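You operate a simulated robot arm through the tools that you are given. There is no shell and no other tool. Be economical: measure what you need, move in short steps, check, and stop when the job is done.

The job below is to be done with a simulated two-armed robot. You get a single attempt, and the scene is never put back.

JOB
Wipe the wax smudge off the shell with the grey pad, mains off and rolls locked.
Fine: red knob off and blue lever down first; afterwards pad back, lever up and knob on again. Where these are worked on the way, their far stop is far enough and under half their travel is too little: blue lever, red knob. What is to be rubbed or washed off counts as gone when no trace of it is left.

Only the result counts: the job must be done as asked and must still hold three seconds after the hand-in. Knocking over, shifting, dropping, spilling or breaking anything else fails it.

ROBOT AND FRAMES
Two 7-joint arms with two-finger parallel grippers on one trunk, hanging from a carriage that runs on a gantry, over the field with the corners [-2277, 1266], [-2279, -14], [21, -17], [23, 1263] (x, y) and turns from -353 to 335 degrees about z. Base frame: it is fixed where the carriage stands at the start and does not move with it; the origin is on the floor, on the carriage's upright axis, x ahead of it, y to its left, z up. Units: mm, degrees, N and s.
The left shoulder is at the start at [40, 173, 1237], the right one opposite. With the tool pointing down near the work surface each hand reaches from about 220 to 780 mm from the robot's upright axis, wherever it stands, measured 20 degrees to its own side. Places, roughly: blue lever [900, 400, 800]; red knob [700, 0, 900]; steel tank shell [1400, 0, 1100]. Payload 3.43 kg a hand.
The TCP of each hand is the grasp point between the finger pads, 30 mm short of the fingertips. In the tool frame z runs along the fingers and y along their closing line. Largest opening 94 mm; finger width 28, thickness 10; the body of the gripper, 50 by 96 mm, starts 55 mm behind the TCP.
Orientation is that of the tool frame in the base frame, as a unit quaternion [x, y, z, w]. With the fingers straight down and closing along the base's y, the tool's x points along the base's -x, its y along +y and its z along -z.

CONTROLS
- The arms move only by the tool send_rows. It takes "left_plan", "right_plan" or both (then of equal length, played together; a hand with none holds still); each is a list of rows, each a list of 7 numbers: the shift along the tool's x, y, z in units of 400 mm (1.0 is 400 mm), then the turn, a rotation vector about the tool's x, y, z in units of 180 degrees (1.0 is 180 degrees), then the finger opening in mm, from 0 to 94. In form: [[tx, ty, tz, rx, ry, rz, gripper], ...]. A call has 1 to 20 rows; each row is the pose to reach, as a shift and turn from the pose commanded when the call began, along the tool's axes at that moment. A call with a number of a shift or a turn outside -1 to 1 is refused whole. Each row takes 0.2 s and may step no farther than 50 mm and 8.6 degrees from the row before; otherwise, or with a gripper value out of range, the whole call is refused. Where a pose cannot be reached the arm comes as near as it can. A force on the tool above 40 N (or 10 N above the force at the start of the call, whichever is more), or a blocked arm, ends the call early, and 0.2 s more pass. Each finger travels about 72 mm/s and halts on what it meets, pressing with about 38 N; the grip force reading is that of the motor and also rises with nothing between the fingers. The clock runs only during rows and for 0.2 s after the last one: add rows that repeat a pose to give the fingers time. The reply holds the time, the measured pose of the TCP, the force on the tool along the base axes, the opening and the grip force, in the units named above and with some noise, with the torque about the TCP (base axes, N m) and any sound that the robot's microphone picked up, and new pictures: "pictures" is both (left out), scene, wrist or none (wrist: the cameras of the hands that moved).
- Cameras (640 x 400 px; columns grow to the right, rows downward): "scene" is now at [220.2, 51.8, 1536.5]; the picture's right is [0.66, -0.75, 0.00], its down [-0.54, -0.48, -0.69] and it looks along [0.51, 0.46, -0.73] (base axes); focal length 232 px, centre (320, 200). "left" rides on the left gripper at [76, -14, -103] in its tool frame; the picture's right is [0.18, 0.98, 0.00], its down [-0.75, 0.14, -0.64] and it looks along [-0.63, 0.12, 0.77] (tool axes); focal length 243 px, centre (320, 200). "right" rides on the right gripper at [76, 14, -102] in its tool frame; the picture's right is [-0.18, 0.98, 0.00], its down [-0.75, -0.14, -0.64] and it looks along [-0.63, -0.12, 0.77] (tool axes); focal length 243 px, centre (320, 200).
- slide_trunk(by): slides the trunk up (or, below 0, down) by that many mm; the arms and the scene camera ride with it, the base frame stays. It gives what a move gives, with no picture.
- steer(legs): drives the robot by 1 to 6 legs, each [ahead, left, turn to the left] in mm, mm and degrees, along the robot's own axes; the way and the turn of a leg run together, so that a leg with both is an arc; at most 1500 mm and 180 degrees a leg. The arms and the cameras ride along, it lands a little off, and it stops where it bumps. It keeps to its track: a leg is cut to what the track allows. It gives what a move gives, and a new picture of the scene camera.
- pan_tilt(pan, tilt): turns the head with the scene camera to pan (to the left, within 86 degrees either way) and tilt (down, from -29 to 69), counted from straight ahead of the robot. It gives what a move gives, and a new picture of the scene camera.
- probe_pixels(camera, pixels): there is no depth. For up to 12 entries [column, row, z] of the newest picture of that camera ("zoom" is the newest enlarged one), the place [x, y] in the base frame at which the ray of that pixel passes the height z, good to about 3 mm, but the place of the scene camera against the robot may be out by one fixed shift of up to 12 mm in any direction. No time passes.
- inspect(camera, box): a new picture of the part [left, top, right, bottom] of that camera's present view, enlarged. No time passes.
- sign_off(): hands the job in; it is judged then, once.

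Keep the steps short. Do not move on a guess: measure, check each grasp and each placing, and mend mistakes. In all there are 80 turns and 260 pictures (those below and enlarged ones count). Leave the grippers open and the arms clear of the work at the hand-in unless told otherwise, and finish with a single line.

The tools are called after "Emit:" by a JSON object that holds its "api" and its "payload". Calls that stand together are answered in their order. send_rows: Moves the arms, as the interface text tells. Its arguments: {"type":"object","properties":{"left_plan":{"type":"array","items":{"type":"array","items":{"type":"number"}}},"right_plan":{"type":"array","items":{"type":"array","items":{"type":"number"}}},"pictures":{"type":"string","enum":["both","scene","wrist","none"]}},"required":[]} The other tools are called the same way: slide_trunk (by) slides the trunk up or down; steer (legs) drives the base; pan_tilt (pan, tilt) turns the head that bears the scene camera; probe_pixels (camera, pixels) gives the place at which the rays of pixels pass given heights; inspect (camera, box) takes an enlarged picture of a part of a camera's view; sign_off () hands the job in.

At the start:

```text
t: 0.0
left_tool_pos: [355.1, 342.8, 1309.4]
left_orientation: [0.0, 1.0, 0.0, 0.0]
left_wrist_force: [0.0, 1.3, 0.5]
left_wrist_torque: [0.04, -0.02, 0.01]
left_opening: 94.0
left_gripper_force: 0.0
right_tool_pos: [321.1, -1.6, 1241.6]
right_orientation: [0.0, 1.0, 0.0, 0.0]
right_wrist_force: [-0.4, -0.4, 0.2]
right_wrist_torque: [0.02, 0.0, 0.04]
right_opening: 93.9
right_gripper_force: 0.1
trunk travel left (down, up): [-390.0, 391.0]
robot x, y, heading: [-0.4, -1.2, 0.0]
head pan, tilt: [41.6, 46.7]
```

scene: 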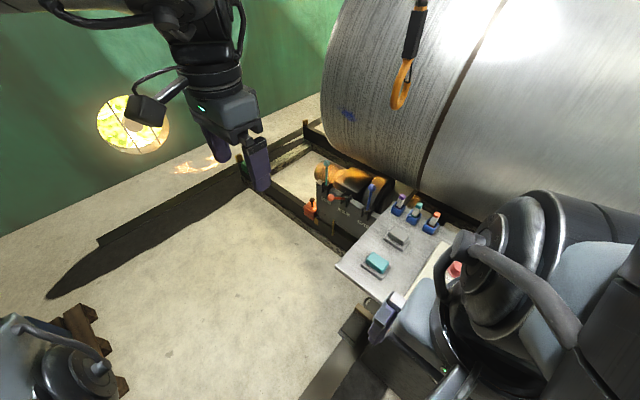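
right: 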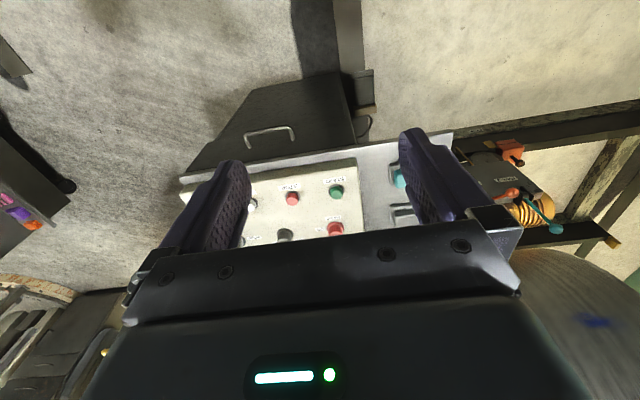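
left: 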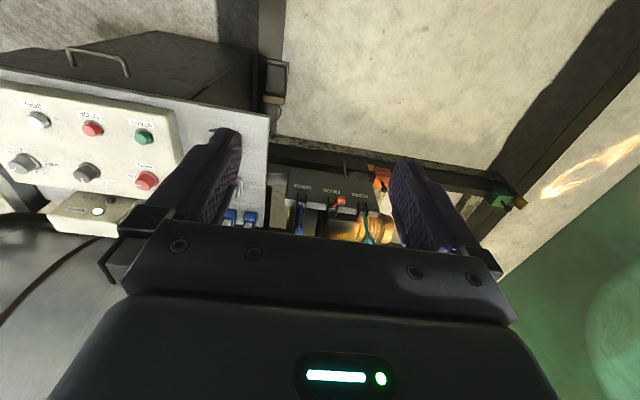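

I see a control panel, levers, pads on a bench and a blue smudge on the shell. I'll enlarge these areas before moving anything.

Emit:
{"api": "inspect", "payload": {"camera": "scene", "box": [300, 150, 480, 310]}}

Emit:
{"api": "inspect", "payload": {"camera": "right", "box": [180, 120, 400, 260]}}

Emit:
{"api": "inspect", "payload": {"camera": "left", "box": [230, 140, 420, 260]}}

```text
2.50 times, centred on (390, 230) of scene
```

zoom: 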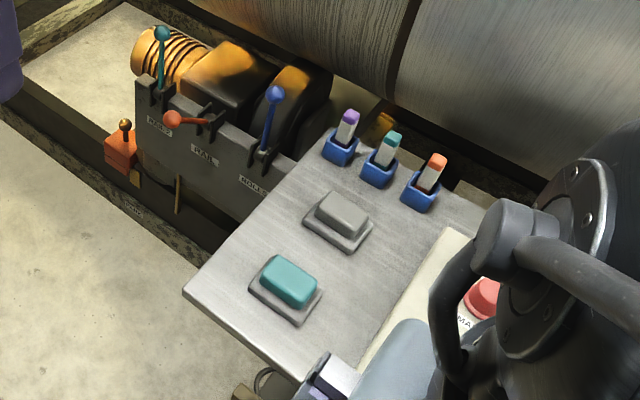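

```text
2.86 times, centred on (290, 190) of right
```

zoom: 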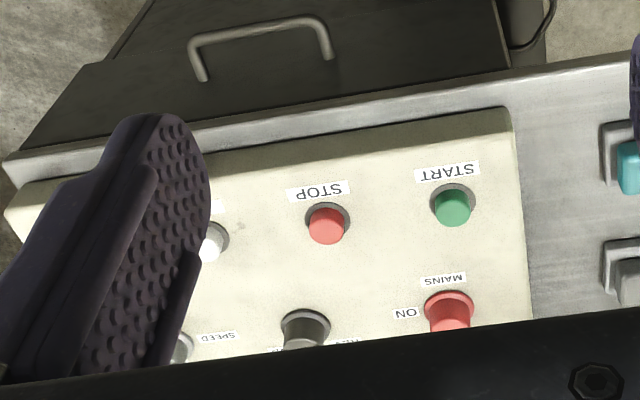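

```text
3.33 times, centred on (325, 200) of left
```

zoom: 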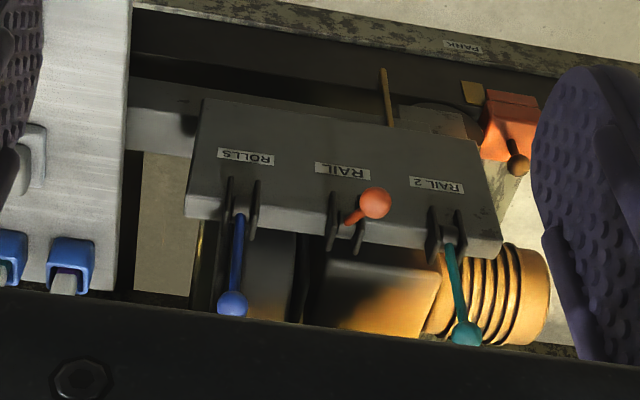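

I can see the red MAINS knob on the panel and the blue ROLLS lever, which is up. The grey and teal pads sit on the bench. Next I'll turn the head to see the panel and the shell without the arm in the way.

Emit:
{"api": "pan_tilt", "payload": {"pan": 15, "tilt": 30}}

Emit:
{"api": "pan_tilt", "payload": {"pan": 45, "tilt": 25}}

```text
t: 0.9
left_tool_pos: [354.6, 342.0, 1309.9]
left_orientation: [0.0, 1.0, -0.001, 0.0]
left_wrist_force: [-0.7, 1.3, -0.1]
left_wrist_torque: [0.01, 0.03, 0.01]
left_opening: 93.8
left_gripper_force: 0.1
right_tool_pos: [319.8, -1.0, 1241.9]
right_orientation: [0.0, 1.0, 0.0, 0.0]
right_wrist_force: [-0.1, 0.4, -0.1]
right_wrist_torque: [-0.01, -0.01, 0.03]
right_opening: 93.9
right_gripper_force: 0.1
trunk travel left (down, up): [-390.0, 391.0]
robot x, y, heading: [2.1, -0.3, 0.1]
head pan, tilt: [15.0, 30.0]
```

scene: 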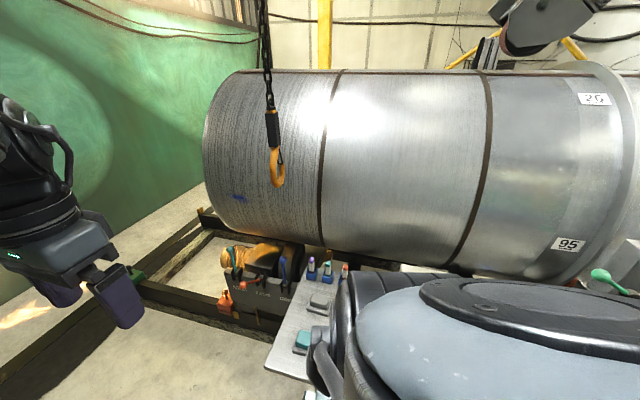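

```text
t: 1.9
left_tool_pos: [355.4, 343.1, 1310.6]
left_orientation: [-0.001, 1.0, 0.0, -0.001]
left_wrist_force: [0.1, -0.3, -0.7]
left_wrist_torque: [0.01, -0.01, -0.03]
left_opening: 93.8
left_gripper_force: 0.1
right_tool_pos: [320.0, -1.0, 1241.9]
right_orientation: [0.0, 1.0, 0.0, 0.001]
right_wrist_force: [-0.2, -1.3, 0.2]
right_wrist_torque: [0.0, -0.01, 0.02]
right_opening: 93.8
right_gripper_force: 0.1
trunk travel left (down, up): [-390.0, 391.0]
robot x, y, heading: [1.2, 1.2, -0.1]
head pan, tilt: [45.0, 25.0]
```

scene: 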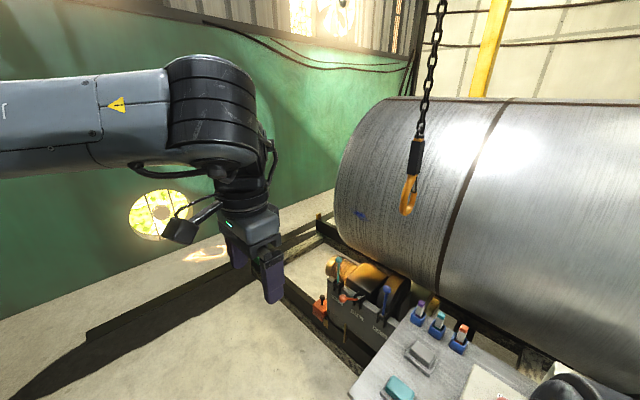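

A hook hangs in front of the shell, so I'll keep clear of it. I'll pull the right hand back 90 mm and up 60 mm so its camera sees the MAINS knob unobstructed.

Emit:
{"api": "send_rows", "payload": {"right_plan": [[0.1, 0, -0.05, 0, 0, 0, 94], [0.2, 0, -0.1, 0, 0, 0, 94], [0.225, 0, -0.15, 0, 0, 0, 94]], "pictures": "wrist"}}

Emit:
{"api": "inspect", "payload": {"camera": "right", "box": [220, 100, 380, 230]}}

```text
t: 2.5
left_tool_pos: [355.4, 341.8, 1310.1]
left_orientation: [0.0, 1.0, 0.0, 0.0]
left_wrist_force: [0.3, -1.3, 1.0]
left_wrist_torque: [0.0, 0.0, 0.0]
left_opening: 94.1
left_gripper_force: 0.0
right_tool_pos: [292.6, -29.9, 1250.2]
right_orientation: [0.102, 0.993, -0.037, -0.04]
right_wrist_force: [-0.6, 0.3, 0.6]
right_wrist_torque: [-0.03, -0.05, 0.0]
right_opening: 94.1
right_gripper_force: 0.1
trunk travel left (down, up): [-390.0, 391.0]
robot x, y, heading: [-0.1, 0.7, -0.1]
head pan, tilt: [45.0, 25.0]
stopped in row 3 (right hand): the arm was blocked; the commanded pose is now the measured one
```

right: 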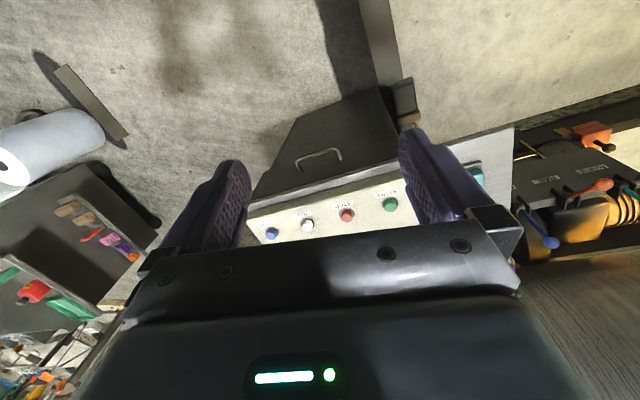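

```text
3.08 times, centred on (300, 165) of right
```

zoom: 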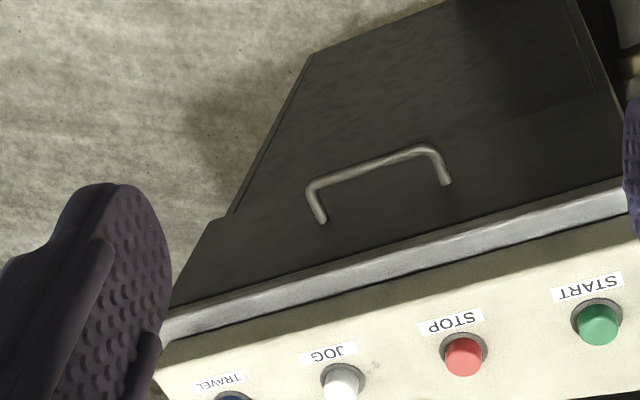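

The arm reached its inner limit and twisted a little. I'll straighten the tool and move it right, to about (350, -300, 1280), so the scene camera can see the panel.

Emit:
{"api": "send_rows", "payload": {"right_plan": [[-0.04, -0.09, -0.006, -0.0036, -0.0036, -0.0093, 94], [-0.08, -0.18, -0.012, -0.007, -0.007, -0.0186, 94], [-0.12, -0.27, -0.018, -0.0105, -0.011, -0.028, 94], [-0.16, -0.36, -0.024, -0.014, -0.0145, -0.037, 94], [-0.2, -0.45, -0.03, -0.0175, -0.018, -0.046, 94], [-0.24, -0.54, -0.036, -0.021, -0.022, -0.056, 94], [-0.28, -0.635, -0.043, -0.0236, -0.0255, -0.065, 94]], "pictures": "none"}}

Emit:
{"api": "pan_tilt", "payload": {"pan": 15, "tilt": 50}}

```text
t: 4.1
left_tool_pos: [354.3, 342.4, 1308.9]
left_orientation: [0.001, 1.0, 0.0, 0.0]
left_wrist_force: [0.3, -1.0, -0.5]
left_wrist_torque: [0.01, -0.02, -0.04]
left_opening: 94.2
left_gripper_force: 0.1
right_tool_pos: [271.1, -179.7, 1209.5]
right_orientation: [0.0, 1.0, 0.0, 0.002]
right_wrist_force: [0.5, -0.1, 0.5]
right_wrist_torque: [0.03, 0.0, 0.01]
right_opening: 94.1
right_gripper_force: 0.1
right hand out of reach, approached as far as the arm can: row 3, 4, 5, 6, 7
trunk travel left (down, up): [-390.0, 391.0]
robot x, y, heading: [-2.6, -1.1, -0.1]
head pan, tilt: [45.0, 25.0]
```

```text
t: 5.1
left_tool_pos: [356.2, 341.9, 1309.7]
left_orientation: [-0.001, 1.0, 0.0, 0.0]
left_wrist_force: [-0.1, -0.9, 1.4]
left_wrist_torque: [0.06, 0.0, 0.02]
left_opening: 94.1
left_gripper_force: 0.2
right_tool_pos: [271.7, -180.2, 1211.1]
right_orientation: [0.001, 1.0, -0.001, 0.002]
right_wrist_force: [1.2, -0.7, 0.3]
right_wrist_torque: [0.01, -0.01, 0.0]
right_opening: 94.1
right_gripper_force: 0.1
trunk travel left (down, up): [-390.0, 391.0]
robot x, y, heading: [-3.9, -0.2, 0.1]
head pan, tilt: [15.0, 50.0]
```

scene: 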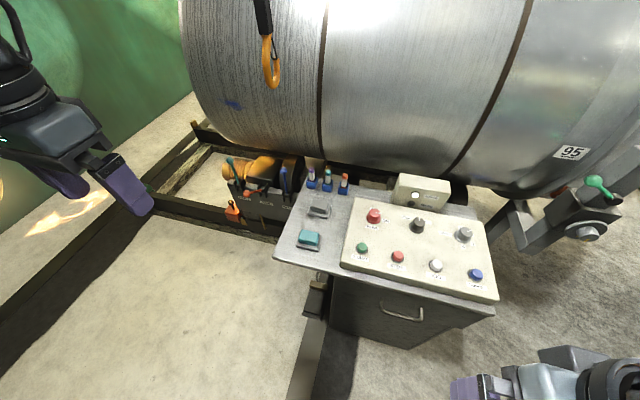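

Clear view now. I'll enlarge the panel, the levers and the pads.

Emit:
{"api": "inspect", "payload": {"camera": "scene", "box": [340, 190, 440, 260]}}

Emit:
{"api": "inspect", "payload": {"camera": "scene", "box": [220, 140, 360, 250]}}

Emit:
{"api": "probe_pixels", "payload": {"camera": "scene", "pixels": [[374, 215, 900], [374, 215, 850], [319, 212, 850], [319, 212, 800], [283, 168, 900], [283, 168, 800], [288, 207, 800], [233, 105, 1000], [233, 105, 1100], [275, 257, 800], [341, 265, 800]]}}

```text
5.71 times, centred on (390, 225) of scene
```

zoom: 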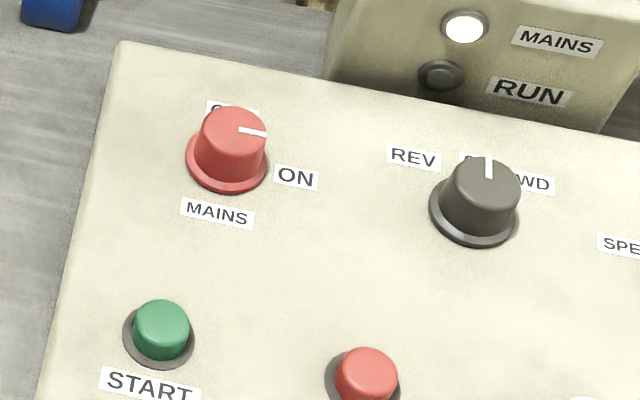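

```text
3.64 times, centred on (290, 195) of scene
```

zoom: 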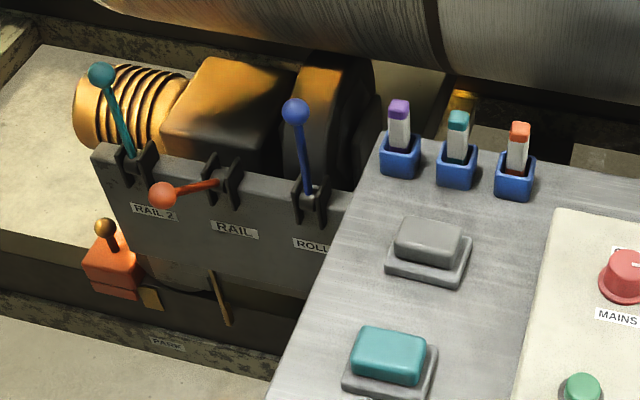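

```text
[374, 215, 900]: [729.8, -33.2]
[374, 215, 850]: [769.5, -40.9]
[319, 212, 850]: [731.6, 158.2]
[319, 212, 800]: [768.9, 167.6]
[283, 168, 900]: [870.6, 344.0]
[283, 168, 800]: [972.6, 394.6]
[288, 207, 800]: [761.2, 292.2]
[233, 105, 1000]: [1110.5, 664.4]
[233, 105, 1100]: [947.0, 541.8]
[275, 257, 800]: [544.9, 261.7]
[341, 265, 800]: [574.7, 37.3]
```

The MAINS knob points to ON, on the right, and OFF is straight ahead. So turning it off means 90° counter-clockwise seen from above. The white lamp shows mains on. I'll move the right hand to about (480, -33, 1150) to see the knob up close.

Emit:
{"api": "send_rows", "payload": {"right_plan": [[-0.087, 0.061, 0.025, 0, 0, 0, 94], [-0.174, 0.122, 0.05, 0, 0, 0, 94], [-0.261, 0.184, 0.075, 0, 0, 0, 94], [-0.348, 0.245, 0.1, 0, 0, 0, 94], [-0.435, 0.306, 0.125, 0, 0, 0, 94], [-0.5225, 0.3675, 0.15, 0, 0, 0, 94]], "pictures": "wrist"}}

```text
t: 6.5
left_tool_pos: [355.3, 342.9, 1309.8]
left_orientation: [0.0, 1.0, -0.001, 0.0]
left_wrist_force: [0.7, 0.4, -0.2]
left_wrist_torque: [0.05, 0.0, -0.02]
left_opening: 94.0
left_gripper_force: 0.0
right_tool_pos: [480.9, -31.3, 1149.9]
right_orientation: [-0.001, 1.0, 0.001, 0.002]
right_wrist_force: [-0.1, 1.1, -0.1]
right_wrist_torque: [0.01, 0.0, 0.0]
right_opening: 94.2
right_gripper_force: 0.0
trunk travel left (down, up): [-390.0, 391.0]
robot x, y, heading: [-1.2, -0.6, -0.2]
head pan, tilt: [15.0, 50.0]
```

right: 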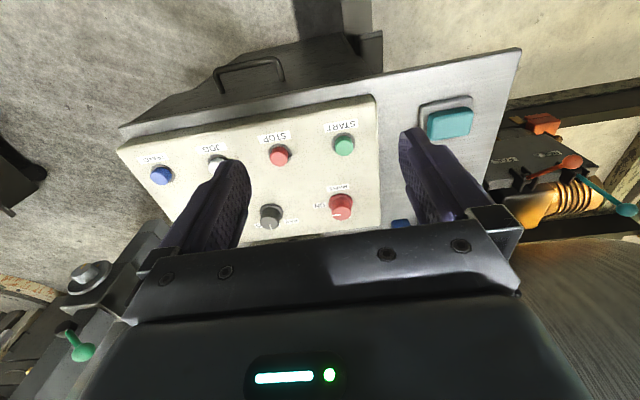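

Emit:
{"api": "inspect", "payload": {"camera": "right", "box": [300, 120, 400, 240]}}

Emit:
{"api": "probe_pixels", "payload": {"camera": "right", "pixels": [[340, 209, 900], [340, 209, 850], [340, 209, 800], [342, 198, 850], [342, 198, 800], [344, 150, 850], [344, 150, 800], [162, 180, 850]]}}

Emit:
{"api": "probe_pixels", "payload": {"camera": "scene", "pixels": [[362, 249, 850], [362, 249, 800], [476, 275, 850], [374, 221, 850], [374, 221, 800], [374, 212, 850]]}}

```text
3.33 times, centred on (350, 180) of right
```

zoom: 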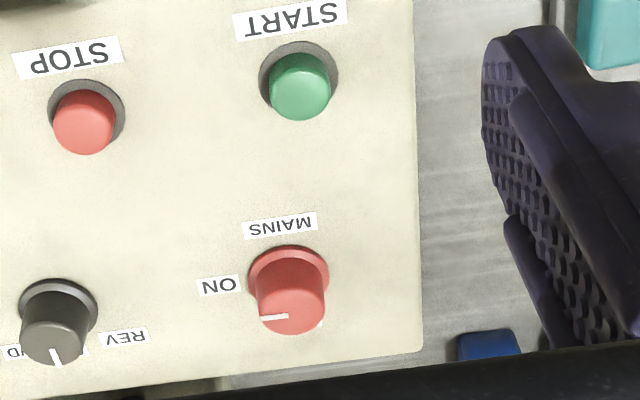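

```text
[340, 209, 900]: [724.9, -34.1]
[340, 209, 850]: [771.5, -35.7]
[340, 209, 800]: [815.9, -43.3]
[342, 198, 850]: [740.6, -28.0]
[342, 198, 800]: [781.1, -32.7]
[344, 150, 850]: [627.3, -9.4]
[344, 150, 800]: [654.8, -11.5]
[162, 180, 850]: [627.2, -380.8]
```

```text
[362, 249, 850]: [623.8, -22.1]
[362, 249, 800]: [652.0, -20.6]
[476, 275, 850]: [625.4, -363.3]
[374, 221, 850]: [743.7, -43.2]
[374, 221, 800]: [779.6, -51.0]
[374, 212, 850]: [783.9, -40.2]
```

The heights are still uncertain. I'll move the right hand 100 mm ahead and 50 mm down as a second baseline, then triangulate.

Emit:
{"api": "send_rows", "payload": {"right_plan": [[-0.08, 0, 0.04, 0, 0, 0, 94], [-0.16, 0, 0.08, 0, 0, 0, 94], [-0.25, 0, 0.125, 0, 0, 0, 94]], "pictures": "wrist"}}

Emit:
{"api": "inspect", "payload": {"camera": "right", "box": [280, 70, 410, 170]}}

```text
t: 7.3
left_tool_pos: [355.0, 341.6, 1309.6]
left_orientation: [0.0, 1.0, 0.0, 0.0]
left_wrist_force: [0.0, 0.7, -0.3]
left_wrist_torque: [-0.02, -0.02, 0.0]
left_opening: 94.1
left_gripper_force: 0.0
right_tool_pos: [545.8, -13.2, 1103.0]
right_orientation: [0.001, 1.0, 0.0, 0.002]
right_wrist_force: [-0.4, 0.0, 0.3]
right_wrist_torque: [0.0, -0.01, 0.02]
right_opening: 94.0
right_gripper_force: 0.0
right hand out of reach, approached as far as the arm can: row 2, 3
trunk travel left (down, up): [-390.0, 391.0]
robot x, y, heading: [-3.0, -2.4, 0.0]
head pan, tilt: [15.0, 50.0]
```

right: 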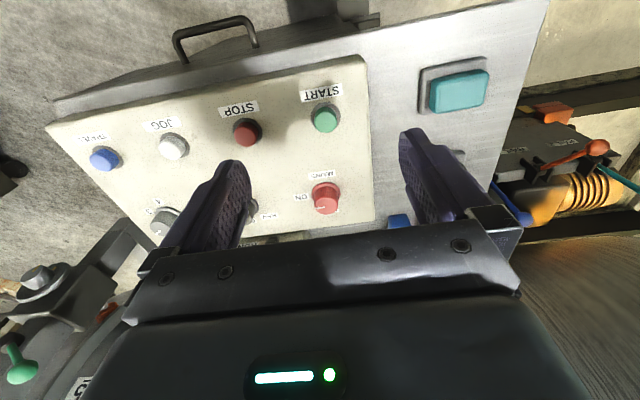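

```text
4.00 times, centred on (345, 120) of right
```

zoom: 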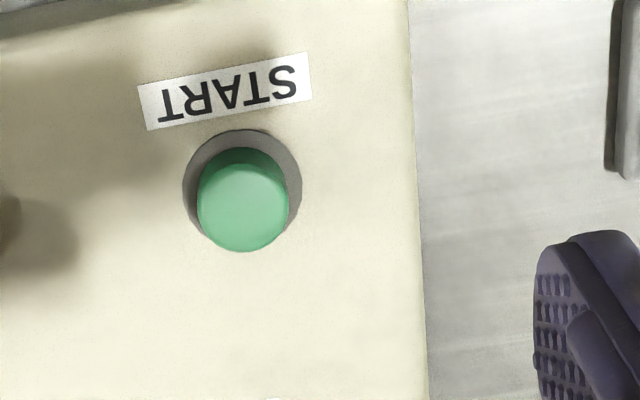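

The knob top triangulates to about (717, -37, 912). The right arm reaches best 20° to its own side, so I'll turn the base 22° left to put the knob there.

Emit:
{"api": "steer", "payload": {"legs": [[0, 0, 22]]}}

```text
t: 8.8
left_tool_pos: [201.2, 449.6, 1311.0]
left_orientation: [-0.191, 0.982, 0.001, -0.001]
left_wrist_force: [0.3, 1.0, 0.6]
left_wrist_torque: [0.01, 0.01, -0.04]
left_opening: 94.2
left_gripper_force: 0.0
right_tool_pos: [510.3, 193.1, 1101.8]
right_orientation: [-0.189, 0.982, 0.0, 0.001]
right_wrist_force: [0.4, 0.2, 0.1]
right_wrist_torque: [-0.02, 0.01, 0.02]
right_opening: 94.0
right_gripper_force: 0.0
trunk travel left (down, up): [-390.0, 391.0]
robot x, y, heading: [0.7, 2.0, 21.9]
head pan, tilt: [15.0, 50.0]
```

scene: 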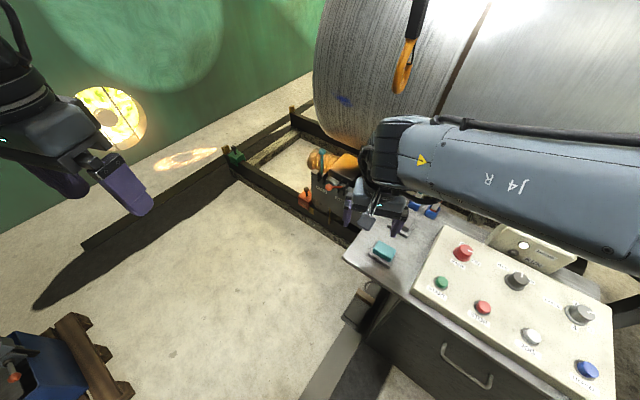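

I'll bring the right hand over the knob at (717, -37), at z 1100.

Emit:
{"api": "send_rows", "payload": {"right_plan": [[-0.038, -0.104, 0, 0, 0, 0, 94], [-0.076, -0.207, 0, 0, 0, 0, 94], [-0.114, -0.311, 0, 0, 0, 0, 94], [-0.153, -0.415, 0, 0, 0, 0, 94], [-0.191, -0.519, 0, 0, 0, 0, 94], [-0.229, -0.622, 0, 0, 0, 0, 94], [-0.267, -0.726, 0, 0, 0, 0, 94]], "pictures": "wrist"}}

Emit:
{"api": "inspect", "payload": {"camera": "right", "box": [200, 50, 440, 230]}}

```text
t: 10.4
left_tool_pos: [200.7, 449.8, 1310.2]
left_orientation: [-0.191, 0.982, 0.0, 0.0]
left_wrist_force: [0.3, 0.9, 0.0]
left_wrist_torque: [-0.02, -0.01, 0.02]
left_opening: 94.2
left_gripper_force: 0.0
right_tool_pos: [491.4, 132.0, 1099.7]
right_orientation: [-0.189, 0.982, 0.001, 0.003]
right_wrist_force: [0.3, 0.2, 0.3]
right_wrist_torque: [0.02, -0.04, 0.01]
right_opening: 94.0
right_gripper_force: 0.0
right hand out of reach, approached as far as the arm can: row 1, 2, 3, 4, 5, 6, 7
trunk travel left (down, up): [-390.0, 391.0]
robot x, y, heading: [-0.1, -2.4, 21.8]
head pan, tilt: [15.0, 50.0]
```

right: 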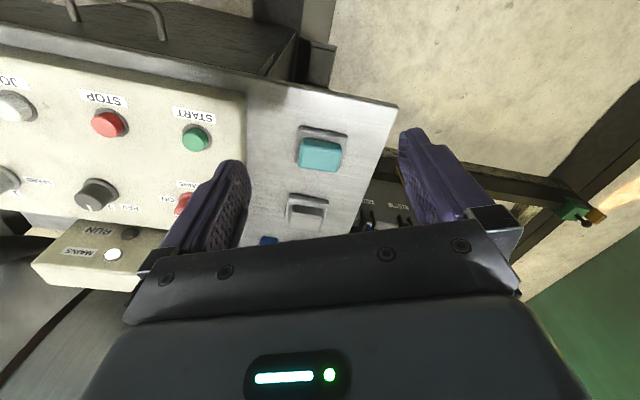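

```text
2.22 times, centred on (320, 140) of right
```

zoom: 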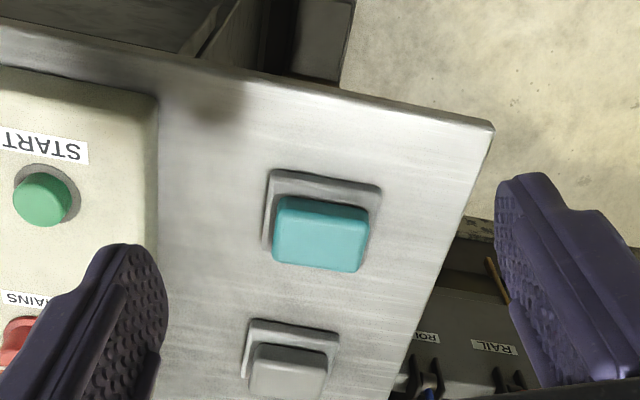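

The arm limits at this height. The stated reach is for a hand well below the shoulder, so I'll raise the trunk 250 mm and reach downward instead.

Emit:
{"api": "slide_trunk", "payload": {"by": 250}}

Emit:
{"api": "send_rows", "payload": {"right_plan": [[0, 0, 0.12, 0, 0, 0, 94], [0, 0, 0.24, 0, 0, 0, 94], [0, 0, 0.36, 0, 0, 0, 94], [0, 0, 0.48, 0, 0, 0, 94], [-0.04, -0.1, 0.5, 0, 0, 0, 94], [-0.08, -0.2, 0.5, 0, 0, 0, 94], [-0.12, -0.3, 0.5, 0, 0, 0, 94]], "pictures": "wrist"}}

```text
t: 13.0
left_tool_pos: [200.3, 449.2, 1559.6]
left_orientation: [-0.191, 0.982, 0.0, 0.0]
left_wrist_force: [-0.1, 0.9, 0.2]
left_wrist_torque: [-0.02, -0.03, 0.01]
left_opening: 94.1
left_gripper_force: 0.0
right_tool_pos: [491.8, 132.0, 1349.4]
right_orientation: [-0.19, 0.982, 0.0, 0.002]
right_wrist_force: [-0.1, -0.5, 0.4]
right_wrist_torque: [0.0, 0.0, -0.02]
right_opening: 94.0
right_gripper_force: 0.1
trunk travel left (down, up): [-640.0, 141.0]
robot x, y, heading: [-1.2, -0.1, 22.0]
head pan, tilt: [15.0, 50.0]
```

```text
t: 14.6
left_tool_pos: [200.8, 450.7, 1560.5]
left_orientation: [-0.191, 0.982, 0.001, 0.001]
left_wrist_force: [0.6, 0.3, 0.2]
left_wrist_torque: [0.0, 0.02, 0.01]
left_opening: 93.8
left_gripper_force: 0.0
right_tool_pos: [468.6, 118.5, 1166.8]
right_orientation: [-0.186, 0.982, 0.0, 0.003]
right_wrist_force: [0.5, -0.6, 0.0]
right_wrist_torque: [-0.02, -0.02, -0.01]
right_opening: 93.9
right_gripper_force: 0.1
right hand out of reach, approached as far as the arm can: row 3, 4, 5, 6, 7
trunk travel left (down, up): [-640.0, 141.0]
robot x, y, heading: [-0.2, 2.3, 21.9]
head pan, tilt: [15.0, 50.0]
```

right: 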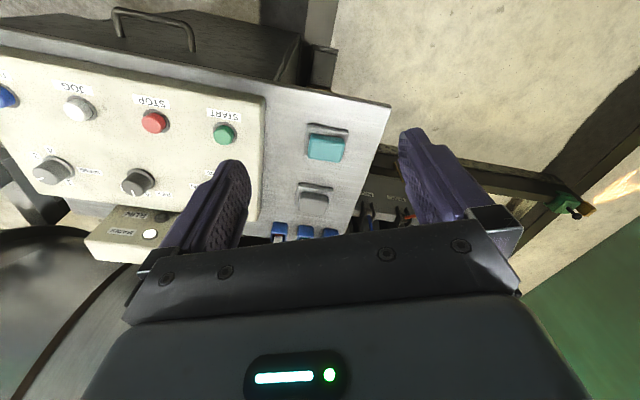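

The arm seems stuck in an awkward posture. I'll look at it with the scene camera before going on.

Emit:
{"api": "pan_tilt", "payload": {"pan": -30, "tilt": 35}}

```text
t: 15.7
left_tool_pos: [201.4, 450.2, 1561.6]
left_orientation: [-0.191, 0.982, -0.001, -0.001]
left_wrist_force: [0.2, 0.2, -0.5]
left_wrist_torque: [-0.02, 0.0, -0.01]
left_opening: 93.8
left_gripper_force: 0.0
right_tool_pos: [468.3, 117.5, 1167.5]
right_orientation: [-0.186, 0.983, 0.0, 0.004]
right_wrist_force: [0.8, 0.8, 0.0]
right_wrist_torque: [0.01, -0.01, -0.03]
right_opening: 94.0
right_gripper_force: 0.1
trunk travel left (down, up): [-640.0, 141.0]
robot x, y, heading: [-0.8, 4.4, 22.3]
head pan, tilt: [-30.0, 35.0]
```

scene: 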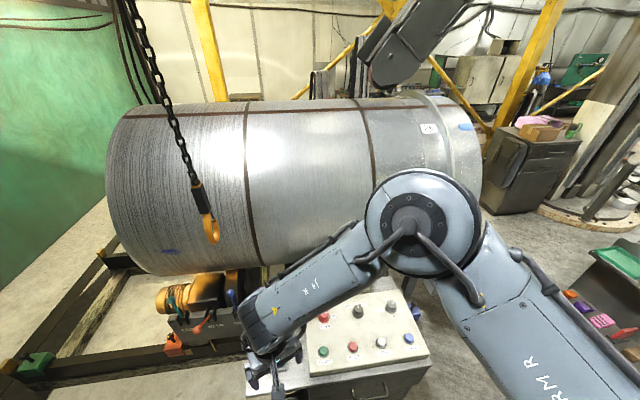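

The right elbow is folded forward, so the forearm points back. I also see a second blue mark at the right end of the shell, near (465, 127). I'll raise the right hand and shift it right to unfold the arm, and enlarge both marks.

Emit:
{"api": "inspect", "payload": {"camera": "scene", "box": [410, 100, 490, 150]}}

Emit:
{"api": "inspect", "payload": {"camera": "scene", "box": [130, 220, 210, 270]}}

Emit:
{"api": "send_rows", "payload": {"right_plan": [[0, 0, -0.12, 0, 0, 0, 94], [0, 0, -0.24, 0, 0, 0, 94], [0, 0, -0.36, 0, 0, 0, 94], [0, 0, -0.48, 0, 0, 0, 94], [0, 0, -0.6, 0, 0, 0, 94], [0, 0, -0.72, 0, 0, 0, 94], [0, -0.12, -0.72, 0, 0, 0, 94], [0, -0.24, -0.72, 0, 0, 0, 94], [0, -0.36, -0.72, 0, 0, 0, 94], [0, -0.48, -0.72, 0, 0, 0, 94], [0, -0.6, -0.72, 0, 0, 0, 94]], "pictures": "scene"}}

```text
8.00 times, centred on (450, 125) of scene
```

zoom: 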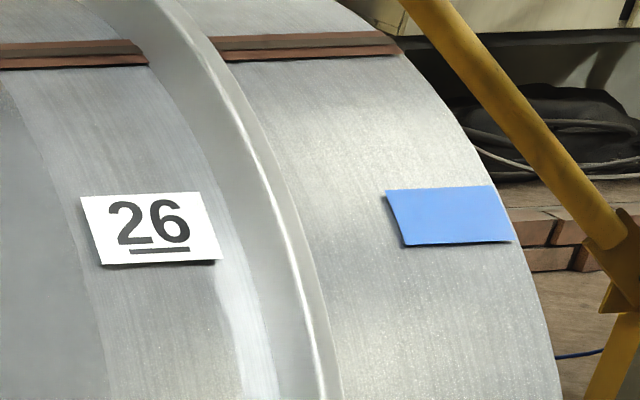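

```text
8.00 times, centred on (170, 245) of scene
```

zoom: 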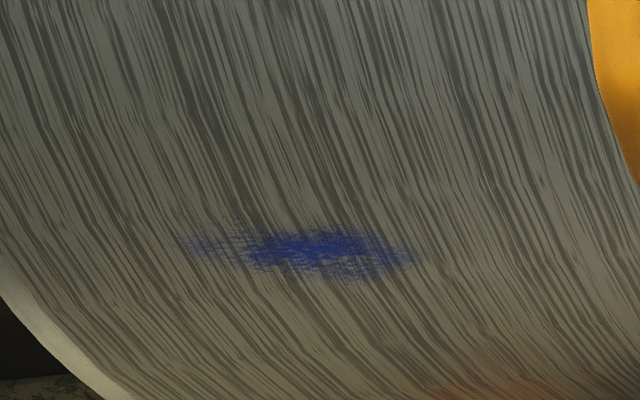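

```text
t: 18.1
left_tool_pos: [202.0, 450.1, 1559.5]
left_orientation: [-0.191, 0.982, 0.0, 0.001]
left_wrist_force: [1.2, 0.1, -0.8]
left_wrist_torque: [-0.01, -0.04, -0.01]
left_opening: 94.1
left_gripper_force: 0.2
right_tool_pos: [423.6, 32.8, 1433.5]
right_orientation: [-0.188, 0.982, 0.001, 0.003]
right_wrist_force: [0.2, 0.6, -0.1]
right_wrist_torque: [0.02, 0.01, 0.01]
right_opening: 93.9
right_gripper_force: 0.1
right hand out of reach, approached as far as the arm can: row 7, 8, 9, 10, 11
trunk travel left (down, up): [-640.0, 141.0]
robot x, y, heading: [-2.6, 2.1, 22.0]
head pan, tilt: [-30.0, 35.0]
```

scene: 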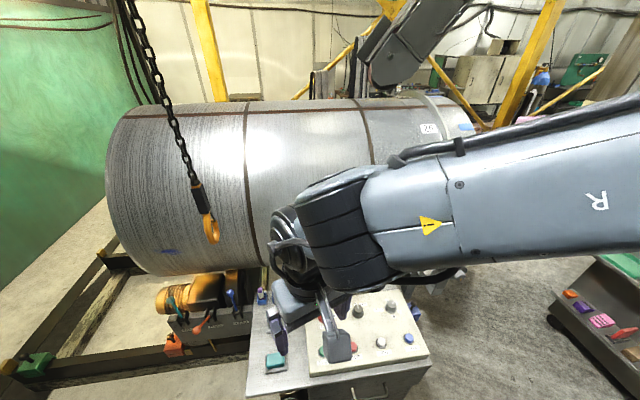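

The smudge is the mark on the left, streaky blue wax; the other is a clean tag. The forearm comes in from the right and the wrist is at its limit. I'll yaw the tool 50° counter-clockwise, then move it right.

Emit:
{"api": "send_rows", "payload": {"right_plan": [[0, 0, 0, 0, 0, -0.045, 94], [0, 0, 0, 0, 0, -0.09, 94], [0, 0, 0, 0, 0, -0.135, 94], [0, 0, 0, 0, 0, -0.18, 94], [0, 0, 0, 0, 0, -0.225, 94], [0, 0, 0, 0, 0, -0.27, 94], [0, -0.12, 0, 0, 0, -0.27, 94], [0, -0.24, 0, 0, 0, -0.27, 94], [0, -0.36, 0, 0, 0, -0.27, 94], [0, -0.48, 0, 0, 0, -0.27, 94]], "pictures": "scene"}}

```text
t: 19.8
left_tool_pos: [200.9, 449.7, 1560.2]
left_orientation: [-0.191, 0.982, -0.001, 0.001]
left_wrist_force: [0.0, 0.0, 0.7]
left_wrist_torque: [-0.01, 0.0, -0.01]
left_opening: 93.9
left_gripper_force: 0.0
right_tool_pos: [327.7, 203.7, 1433.7]
right_orientation: [-0.548, 0.833, 0.065, -0.02]
right_wrist_force: [0.7, -1.0, 0.0]
right_wrist_torque: [0.0, -0.03, 0.0]
right_opening: 93.8
right_gripper_force: 0.0
right hand out of reach, approached as far as the arm can: row 1, 2, 3, 4, 5, 6, 7, 8
trunk travel left (down, up): [-640.0, 141.0]
robot x, y, heading: [0.4, 2.3, 21.9]
head pan, tilt: [-30.0, 35.0]
stopped in row 8 (right hand): the arm was blocked; the commanded pose is now the measured one
```

scene: 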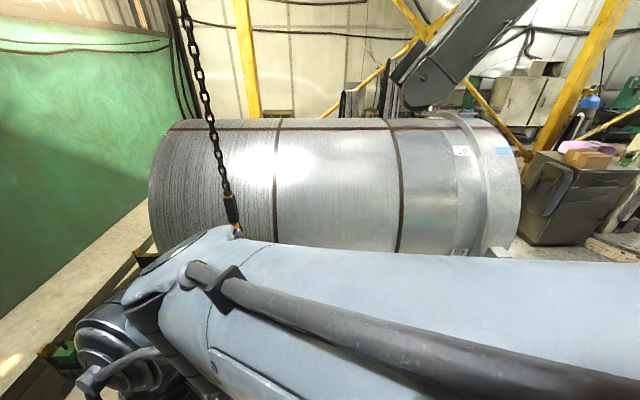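

That was the wrong way. I'll reverse it, yawing the tool clockwise to about -20° while bringing the hand forward and right to about (473, 30, 1433).

Emit:
{"api": "send_rows", "payload": {"right_plan": [[0.023, -0.045, -0.007, 0.0039, -0.002, 0.0437, 94], [0.046, -0.09, -0.014, 0.0077, -0.0039, 0.0875, 94], [0.07, -0.136, -0.02, 0.0116, -0.0059, 0.131, 94], [0.093, -0.18, -0.027, 0.0155, -0.0079, 0.175, 94], [0.116, -0.227, -0.034, 0.0193, -0.0099, 0.2187, 94], [0.139, -0.273, -0.041, 0.0232, -0.0118, 0.2624, 94], [0.162, -0.318, -0.048, 0.027, -0.0138, 0.306, 94], [0.185, -0.364, -0.055, 0.031, -0.0158, 0.35, 94], [0.209, -0.41, -0.061, 0.0348, -0.0178, 0.3936, 94], [0.232, -0.455, -0.068, 0.0386, -0.0197, 0.4373, 94], [0.255, -0.5, -0.075, 0.0425, -0.0217, 0.481, 94]], "pictures": "scene"}}

```text
t: 22.1
left_tool_pos: [201.3, 450.0, 1560.7]
left_orientation: [-0.191, 0.982, 0.0, -0.001]
left_wrist_force: [0.4, 0.1, 0.4]
left_wrist_torque: [-0.02, 0.01, 0.02]
left_opening: 93.8
left_gripper_force: 0.1
right_tool_pos: [473.2, 32.1, 1436.2]
right_orientation: [0.171, 0.985, 0.0, 0.003]
right_wrist_force: [0.3, 0.5, 0.6]
right_wrist_torque: [-0.01, 0.0, 0.03]
right_opening: 93.8
right_gripper_force: 0.1
trunk travel left (down, up): [-640.0, 141.0]
robot x, y, heading: [2.3, -0.2, 21.8]
head pan, tilt: [-30.0, 35.0]
```

scene: 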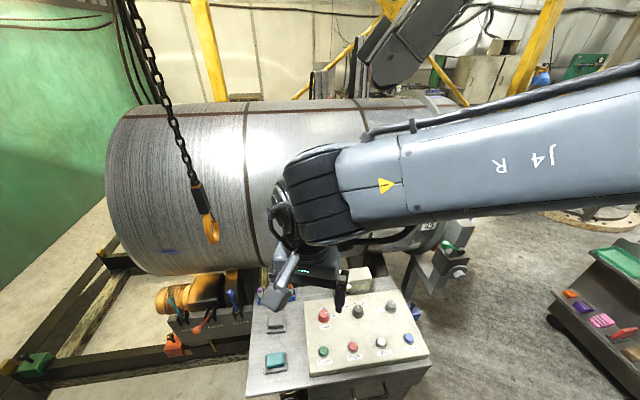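

That worked. Now I'll go forward and down toward the knob, to (604, -26, 1250).

Emit:
{"api": "send_rows", "payload": {"right_plan": [[-0.059, -0.004, 0.0775, 0, 0, 0, 94], [-0.118, -0.008, 0.155, 0, 0, 0, 94], [-0.178, -0.0125, 0.2325, 0, 0, 0, 94], [-0.237, -0.017, 0.31, 0, 0, 0, 94], [-0.296, -0.021, 0.3875, 0, 0, 0, 94], [-0.355, -0.025, 0.465, 0, 0, 0, 94]], "pictures": "both"}}

```text
t: 23.6
left_tool_pos: [201.1, 450.5, 1559.9]
left_orientation: [-0.191, 0.982, 0.0, 0.0]
left_wrist_force: [0.1, -1.0, -0.2]
left_wrist_torque: [-0.01, -0.01, 0.01]
left_opening: 94.0
left_gripper_force: 0.0
right_tool_pos: [603.3, -25.1, 1250.1]
right_orientation: [0.17, 0.985, 0.0, 0.003]
right_wrist_force: [0.0, 0.0, 0.0]
right_wrist_torque: [0.0, -0.02, 0.0]
right_opening: 93.9
right_gripper_force: 0.1
trunk travel left (down, up): [-640.0, 141.0]
robot x, y, heading: [2.1, -1.8, 22.2]
head pan, tilt: [-30.0, 35.0]
```

scene: 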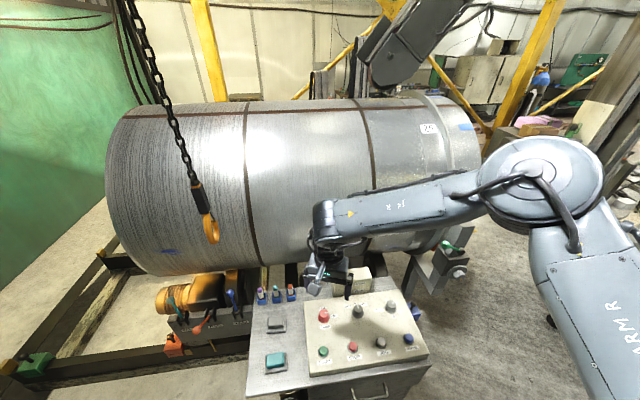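
right: 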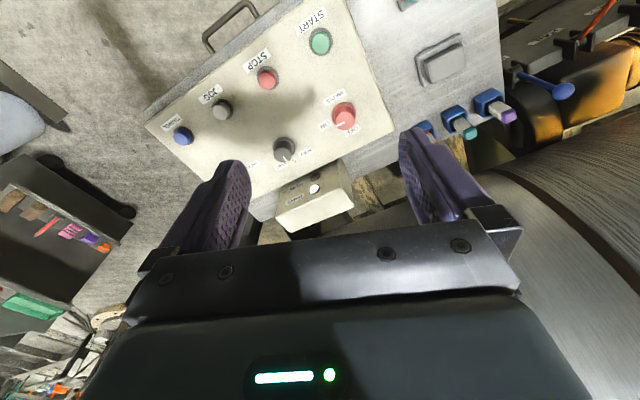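

Now the posture is good. I'll move closer, to (660, -35, 1100), to triangulate the knob.

Emit:
{"api": "send_rows", "payload": {"right_plan": [[-0.0356, 0.006, 0.094, 0, 0, 0, 94], [-0.071, 0.0125, 0.1875, 0, 0, 0, 94], [-0.107, 0.019, 0.281, 0, 0, 0, 94], [-0.1425, 0.025, 0.375, 0, 0, 0, 94]], "pictures": "wrist"}}

Emit:
{"api": "inspect", "payload": {"camera": "right", "box": [240, 60, 440, 185]}}

```text
t: 24.6
left_tool_pos: [200.7, 450.7, 1559.9]
left_orientation: [-0.19, 0.982, 0.0, 0.0]
left_wrist_force: [1.0, -0.3, 0.3]
left_wrist_torque: [0.0, 0.01, 0.01]
left_opening: 93.9
left_gripper_force: 0.0
right_tool_pos: [660.8, -34.8, 1099.9]
right_orientation: [0.171, 0.985, 0.0, 0.004]
right_wrist_force: [0.5, -0.6, 0.3]
right_wrist_torque: [0.0, 0.0, 0.02]
right_opening: 94.1
right_gripper_force: 0.2
trunk travel left (down, up): [-640.0, 141.0]
robot x, y, heading: [0.3, 0.3, 22.0]
head pan, tilt: [-30.0, 35.0]
```

right: 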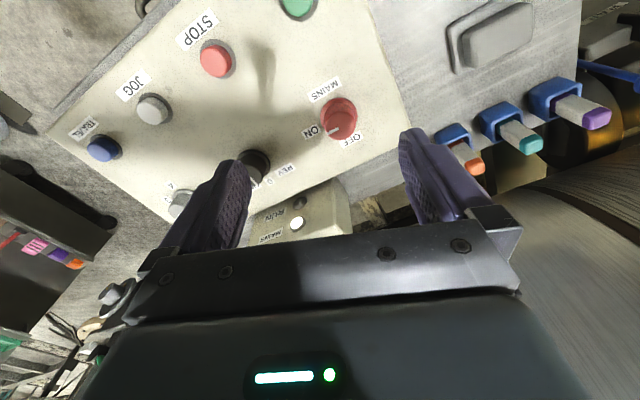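

```text
3.20 times, centred on (340, 122) of right
```

zoom: 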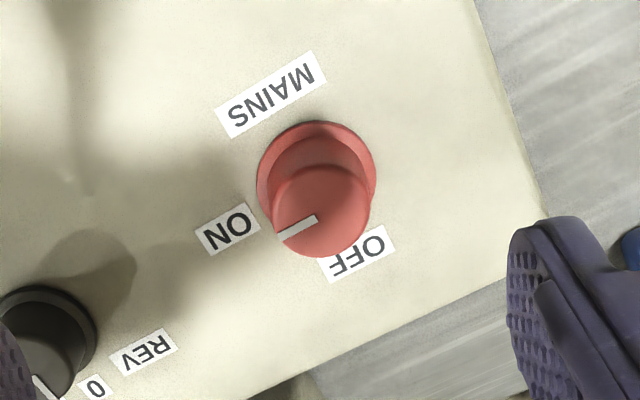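

Emit:
{"api": "probe_pixels", "payload": {"camera": "right", "pixels": [[340.3, 125.4, 920], [340.3, 125.4, 900], [340.3, 125.4, 880], [339, 115, 900], [339, 115, 880], [339, 115, 860], [500, 35, 860], [500, 35, 900], [102, 148, 880], [215, 60, 880]]}}

```text
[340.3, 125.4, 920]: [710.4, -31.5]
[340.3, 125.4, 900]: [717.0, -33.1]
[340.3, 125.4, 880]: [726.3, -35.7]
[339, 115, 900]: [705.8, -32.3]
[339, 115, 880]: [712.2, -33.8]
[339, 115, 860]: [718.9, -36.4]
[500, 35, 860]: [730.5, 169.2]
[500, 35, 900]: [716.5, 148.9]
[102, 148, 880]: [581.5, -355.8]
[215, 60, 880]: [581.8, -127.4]
```

The OFF and ON labels are confirmed. The knob top is about (709, -33, ~920). I'll yaw the tool to -65°, leaving room for a 90° CCW turn, centre it over the knob at TCP z 960, and narrow the fingers to 66 mm.

Emit:
{"api": "send_rows", "payload": {"right_plan": [[-0.019, 0.008, 0.058, 0, 0, 0.042, 84], [-0.038, 0.0155, 0.117, 0, 0, 0.083, 74], [-0.057, 0.023, 0.175, 0, 0, 0.125, 66], [-0.076, 0.031, 0.233, 0, 0, 0.167, 66], [-0.095, 0.039, 0.29, 0, 0, 0.208, 66], [-0.1135, 0.0465, 0.35, 0, 0, 0.25, 66]], "pictures": "both"}}

Emit:
{"api": "inspect", "payload": {"camera": "right", "box": [220, 80, 440, 220]}}

Emit:
{"api": "inspect", "payload": {"camera": "scene", "box": [280, 260, 400, 340]}}

```text
t: 25.9
left_tool_pos: [201.5, 449.7, 1561.1]
left_orientation: [-0.191, 0.982, 0.0, 0.0]
left_wrist_force: [-0.4, 0.7, -0.3]
left_wrist_torque: [0.02, 0.03, 0.0]
left_opening: 94.1
left_gripper_force: 0.2
right_tool_pos: [703.7, -32.3, 975.5]
right_orientation: [0.507, 0.862, 0.001, 0.003]
right_wrist_force: [1.6, 0.3, -0.2]
right_wrist_torque: [-0.01, 0.02, -0.01]
right_opening: 66.0
right_gripper_force: 0.1
right hand out of reach, approached as far as the arm can: row 6
trunk travel left (down, up): [-640.0, 141.0]
robot x, y, heading: [-1.5, -3.4, 22.0]
head pan, tilt: [-30.0, 35.0]
```

scene: 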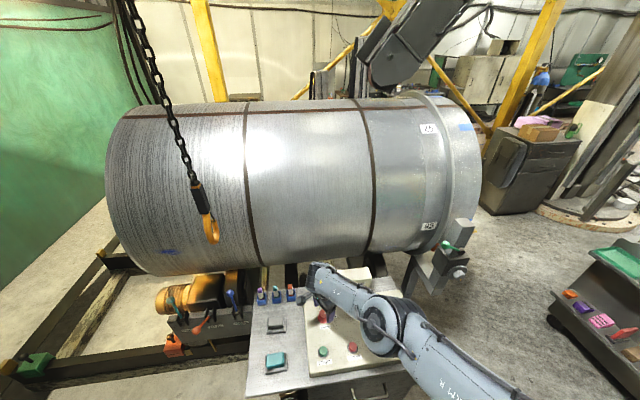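
right: 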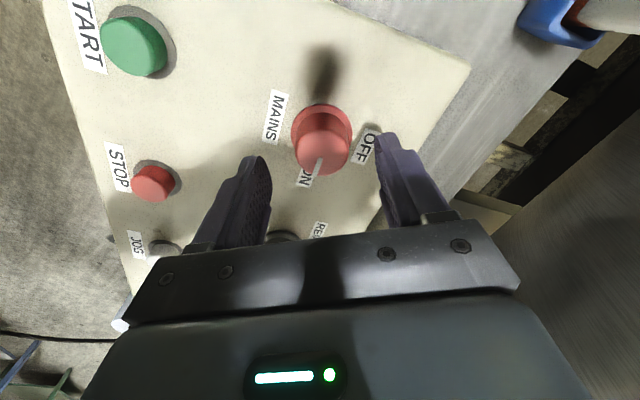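

```text
2.86 times, centred on (330, 150) of right
```

zoom: 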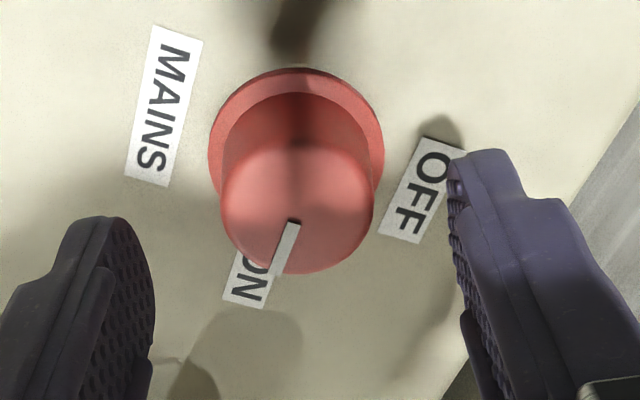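

```text
5.00 times, centred on (340, 300) of scene
```

zoom: 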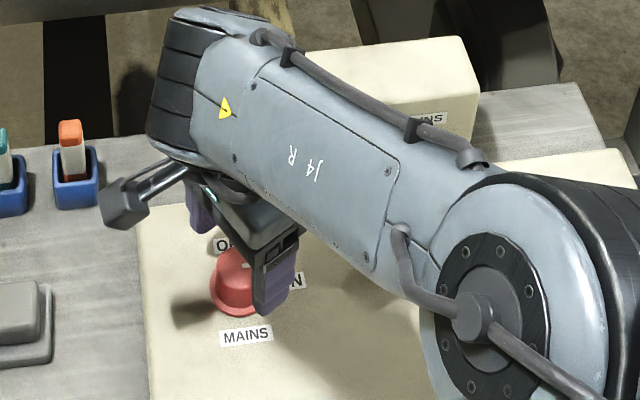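

At this extension the arm bottoms out at z 975. The knob top is at about 932 and centred on the tool axis. I'll raise the hand 60 mm, then lower the trunk 90 mm, which gives the arm more slack.

Emit:
{"api": "send_rows", "payload": {"right_plan": [[0, 0, -0.075, 0, 0, 0, 66], [0, 0, -0.15, 0, 0, 0, 66]], "pictures": "none"}}

Emit:
{"api": "slide_trunk", "payload": {"by": -80}}

Emit:
{"api": "inspect", "payload": {"camera": "right", "box": [220, 80, 440, 220]}}

```text
t: 26.6
left_tool_pos: [201.7, 450.2, 1560.0]
left_orientation: [-0.191, 0.982, 0.0, -0.001]
left_wrist_force: [-0.8, -0.4, 0.8]
left_wrist_torque: [0.0, 0.02, 0.02]
left_opening: 94.1
left_gripper_force: 0.1
right_tool_pos: [703.3, -33.0, 1034.6]
right_orientation: [0.507, 0.862, 0.0, 0.003]
right_wrist_force: [0.5, 0.8, 0.0]
right_wrist_torque: [0.02, 0.03, 0.0]
right_opening: 66.2
right_gripper_force: 0.1
trunk travel left (down, up): [-640.0, 141.0]
robot x, y, heading: [4.2, -2.0, 21.8]
head pan, tilt: [-30.0, 35.0]
```

```text
t: 27.7
left_tool_pos: [201.4, 450.9, 1479.3]
left_orientation: [-0.191, 0.982, 0.0, 0.0]
left_wrist_force: [-0.7, -0.1, -0.1]
left_wrist_torque: [0.01, 0.0, 0.02]
left_opening: 94.0
left_gripper_force: 0.1
right_tool_pos: [702.8, -32.5, 953.5]
right_orientation: [0.506, 0.862, 0.001, 0.002]
right_wrist_force: [-0.2, -0.5, -0.3]
right_wrist_torque: [-0.02, 0.01, 0.02]
right_opening: 66.1
right_gripper_force: 0.0
trunk travel left (down, up): [-560.0, 221.0]
robot x, y, heading: [0.1, -2.8, 22.1]
head pan, tilt: [-30.0, 35.0]
```

```text
2.86 times, centred on (330, 150) of right
```

zoom: 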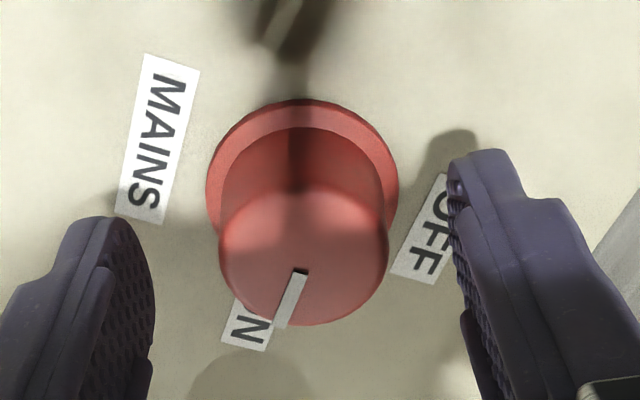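

The knob is centred: its top is at about 935 and its base flange at about 907. I'll drop 10 mm, shift 2 mm, and close on it.

Emit:
{"api": "send_rows", "payload": {"right_plan": [[0, 0.005, 0.025, 0, 0, 0, 66], [0, 0.005, 0.025, 0, 0, 0, 50], [0, 0.005, 0.025, 0, 0, 0, 30], [0, 0.005, 0.025, 0, 0, 0, 30], [0, 0.005, 0.025, 0, 0, 0, 30]], "pictures": "wrist"}}

```text
t: 28.9
left_tool_pos: [200.8, 450.3, 1479.7]
left_orientation: [-0.191, 0.982, 0.0, 0.0]
left_wrist_force: [-0.3, 0.8, 0.1]
left_wrist_torque: [-0.02, -0.01, 0.03]
left_opening: 94.3
left_gripper_force: 0.1
right_tool_pos: [705.4, -31.3, 945.8]
right_orientation: [0.507, 0.862, 0.001, 0.004]
right_wrist_force: [0.7, -0.3, 1.1]
right_wrist_torque: [0.07, 0.02, 0.03]
right_opening: 36.4
right_gripper_force: 45.3
trunk travel left (down, up): [-560.0, 221.0]
robot x, y, heading: [2.1, 0.9, 21.9]
head pan, tilt: [-30.0, 35.0]
```

right: 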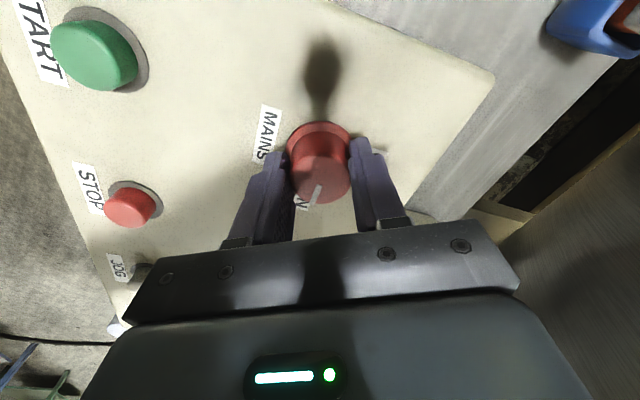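

The knob is gripped, with an opening of 36.4 mm. I'll turn it 94° counter-clockwise seen from above (tool -z).

Emit:
{"api": "send_rows", "payload": {"right_plan": [[0, 0.005, 0, 0, 0, -0.045, 30], [0, 0.005, 0, 0, 0, -0.09, 30], [0, 0.005, 0, 0, 0, -0.135, 30], [0, 0.005, 0, 0, 0, -0.18, 30], [0, 0.005, 0, 0, 0, -0.225, 30], [0, 0.005, 0, 0, 0, -0.27, 30], [0, 0.005, 0, 0, 0, -0.315, 30], [0, 0.005, 0, 0, 0, -0.36, 30], [0, 0.005, 0, 0, 0, -0.405, 30], [0, 0.005, 0, 0, 0, -0.45, 30], [0, 0.005, 0, 0, 0, -0.49, 30], [0, 0.005, 0, 0, 0, -0.51, 30]], "pictures": "both"}}

```text
t: 31.5
left_tool_pos: [199.8, 449.5, 1479.4]
left_orientation: [-0.191, 0.982, 0.0, 0.0]
left_wrist_force: [0.7, 0.6, -0.2]
left_wrist_torque: [0.01, -0.03, 0.0]
left_opening: 93.7
left_gripper_force: 0.1
right_tool_pos: [408.2, 97.0, 1043.9]
right_orientation: [-0.246, 0.969, -0.01, 0.011]
right_wrist_force: [0.4, 0.9, 0.4]
right_wrist_torque: [-0.01, 0.0, -0.01]
right_opening: 30.1
right_gripper_force: 0.0
right hand out of reach, approached as far as the arm can: row 5, 6, 7, 8, 9, 10, 11, 12
trunk travel left (down, up): [-560.0, 221.0]
robot x, y, heading: [-2.8, -0.6, 22.2]
head pan, tilt: [-30.0, 35.0]
```

scene: 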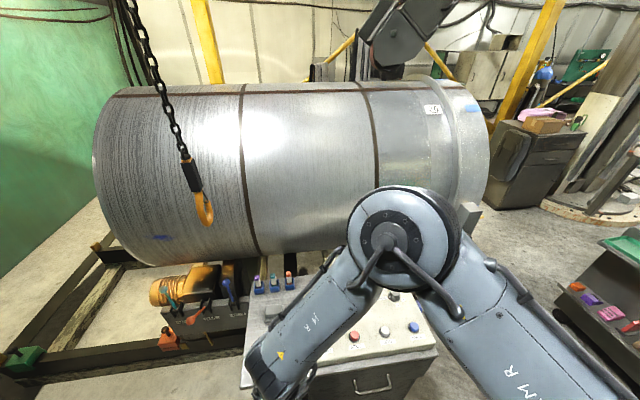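
right: 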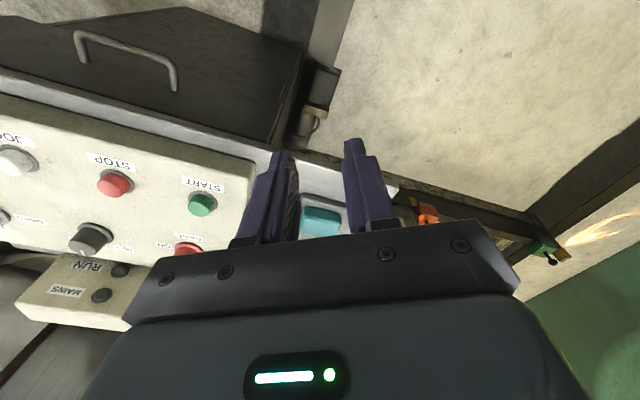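

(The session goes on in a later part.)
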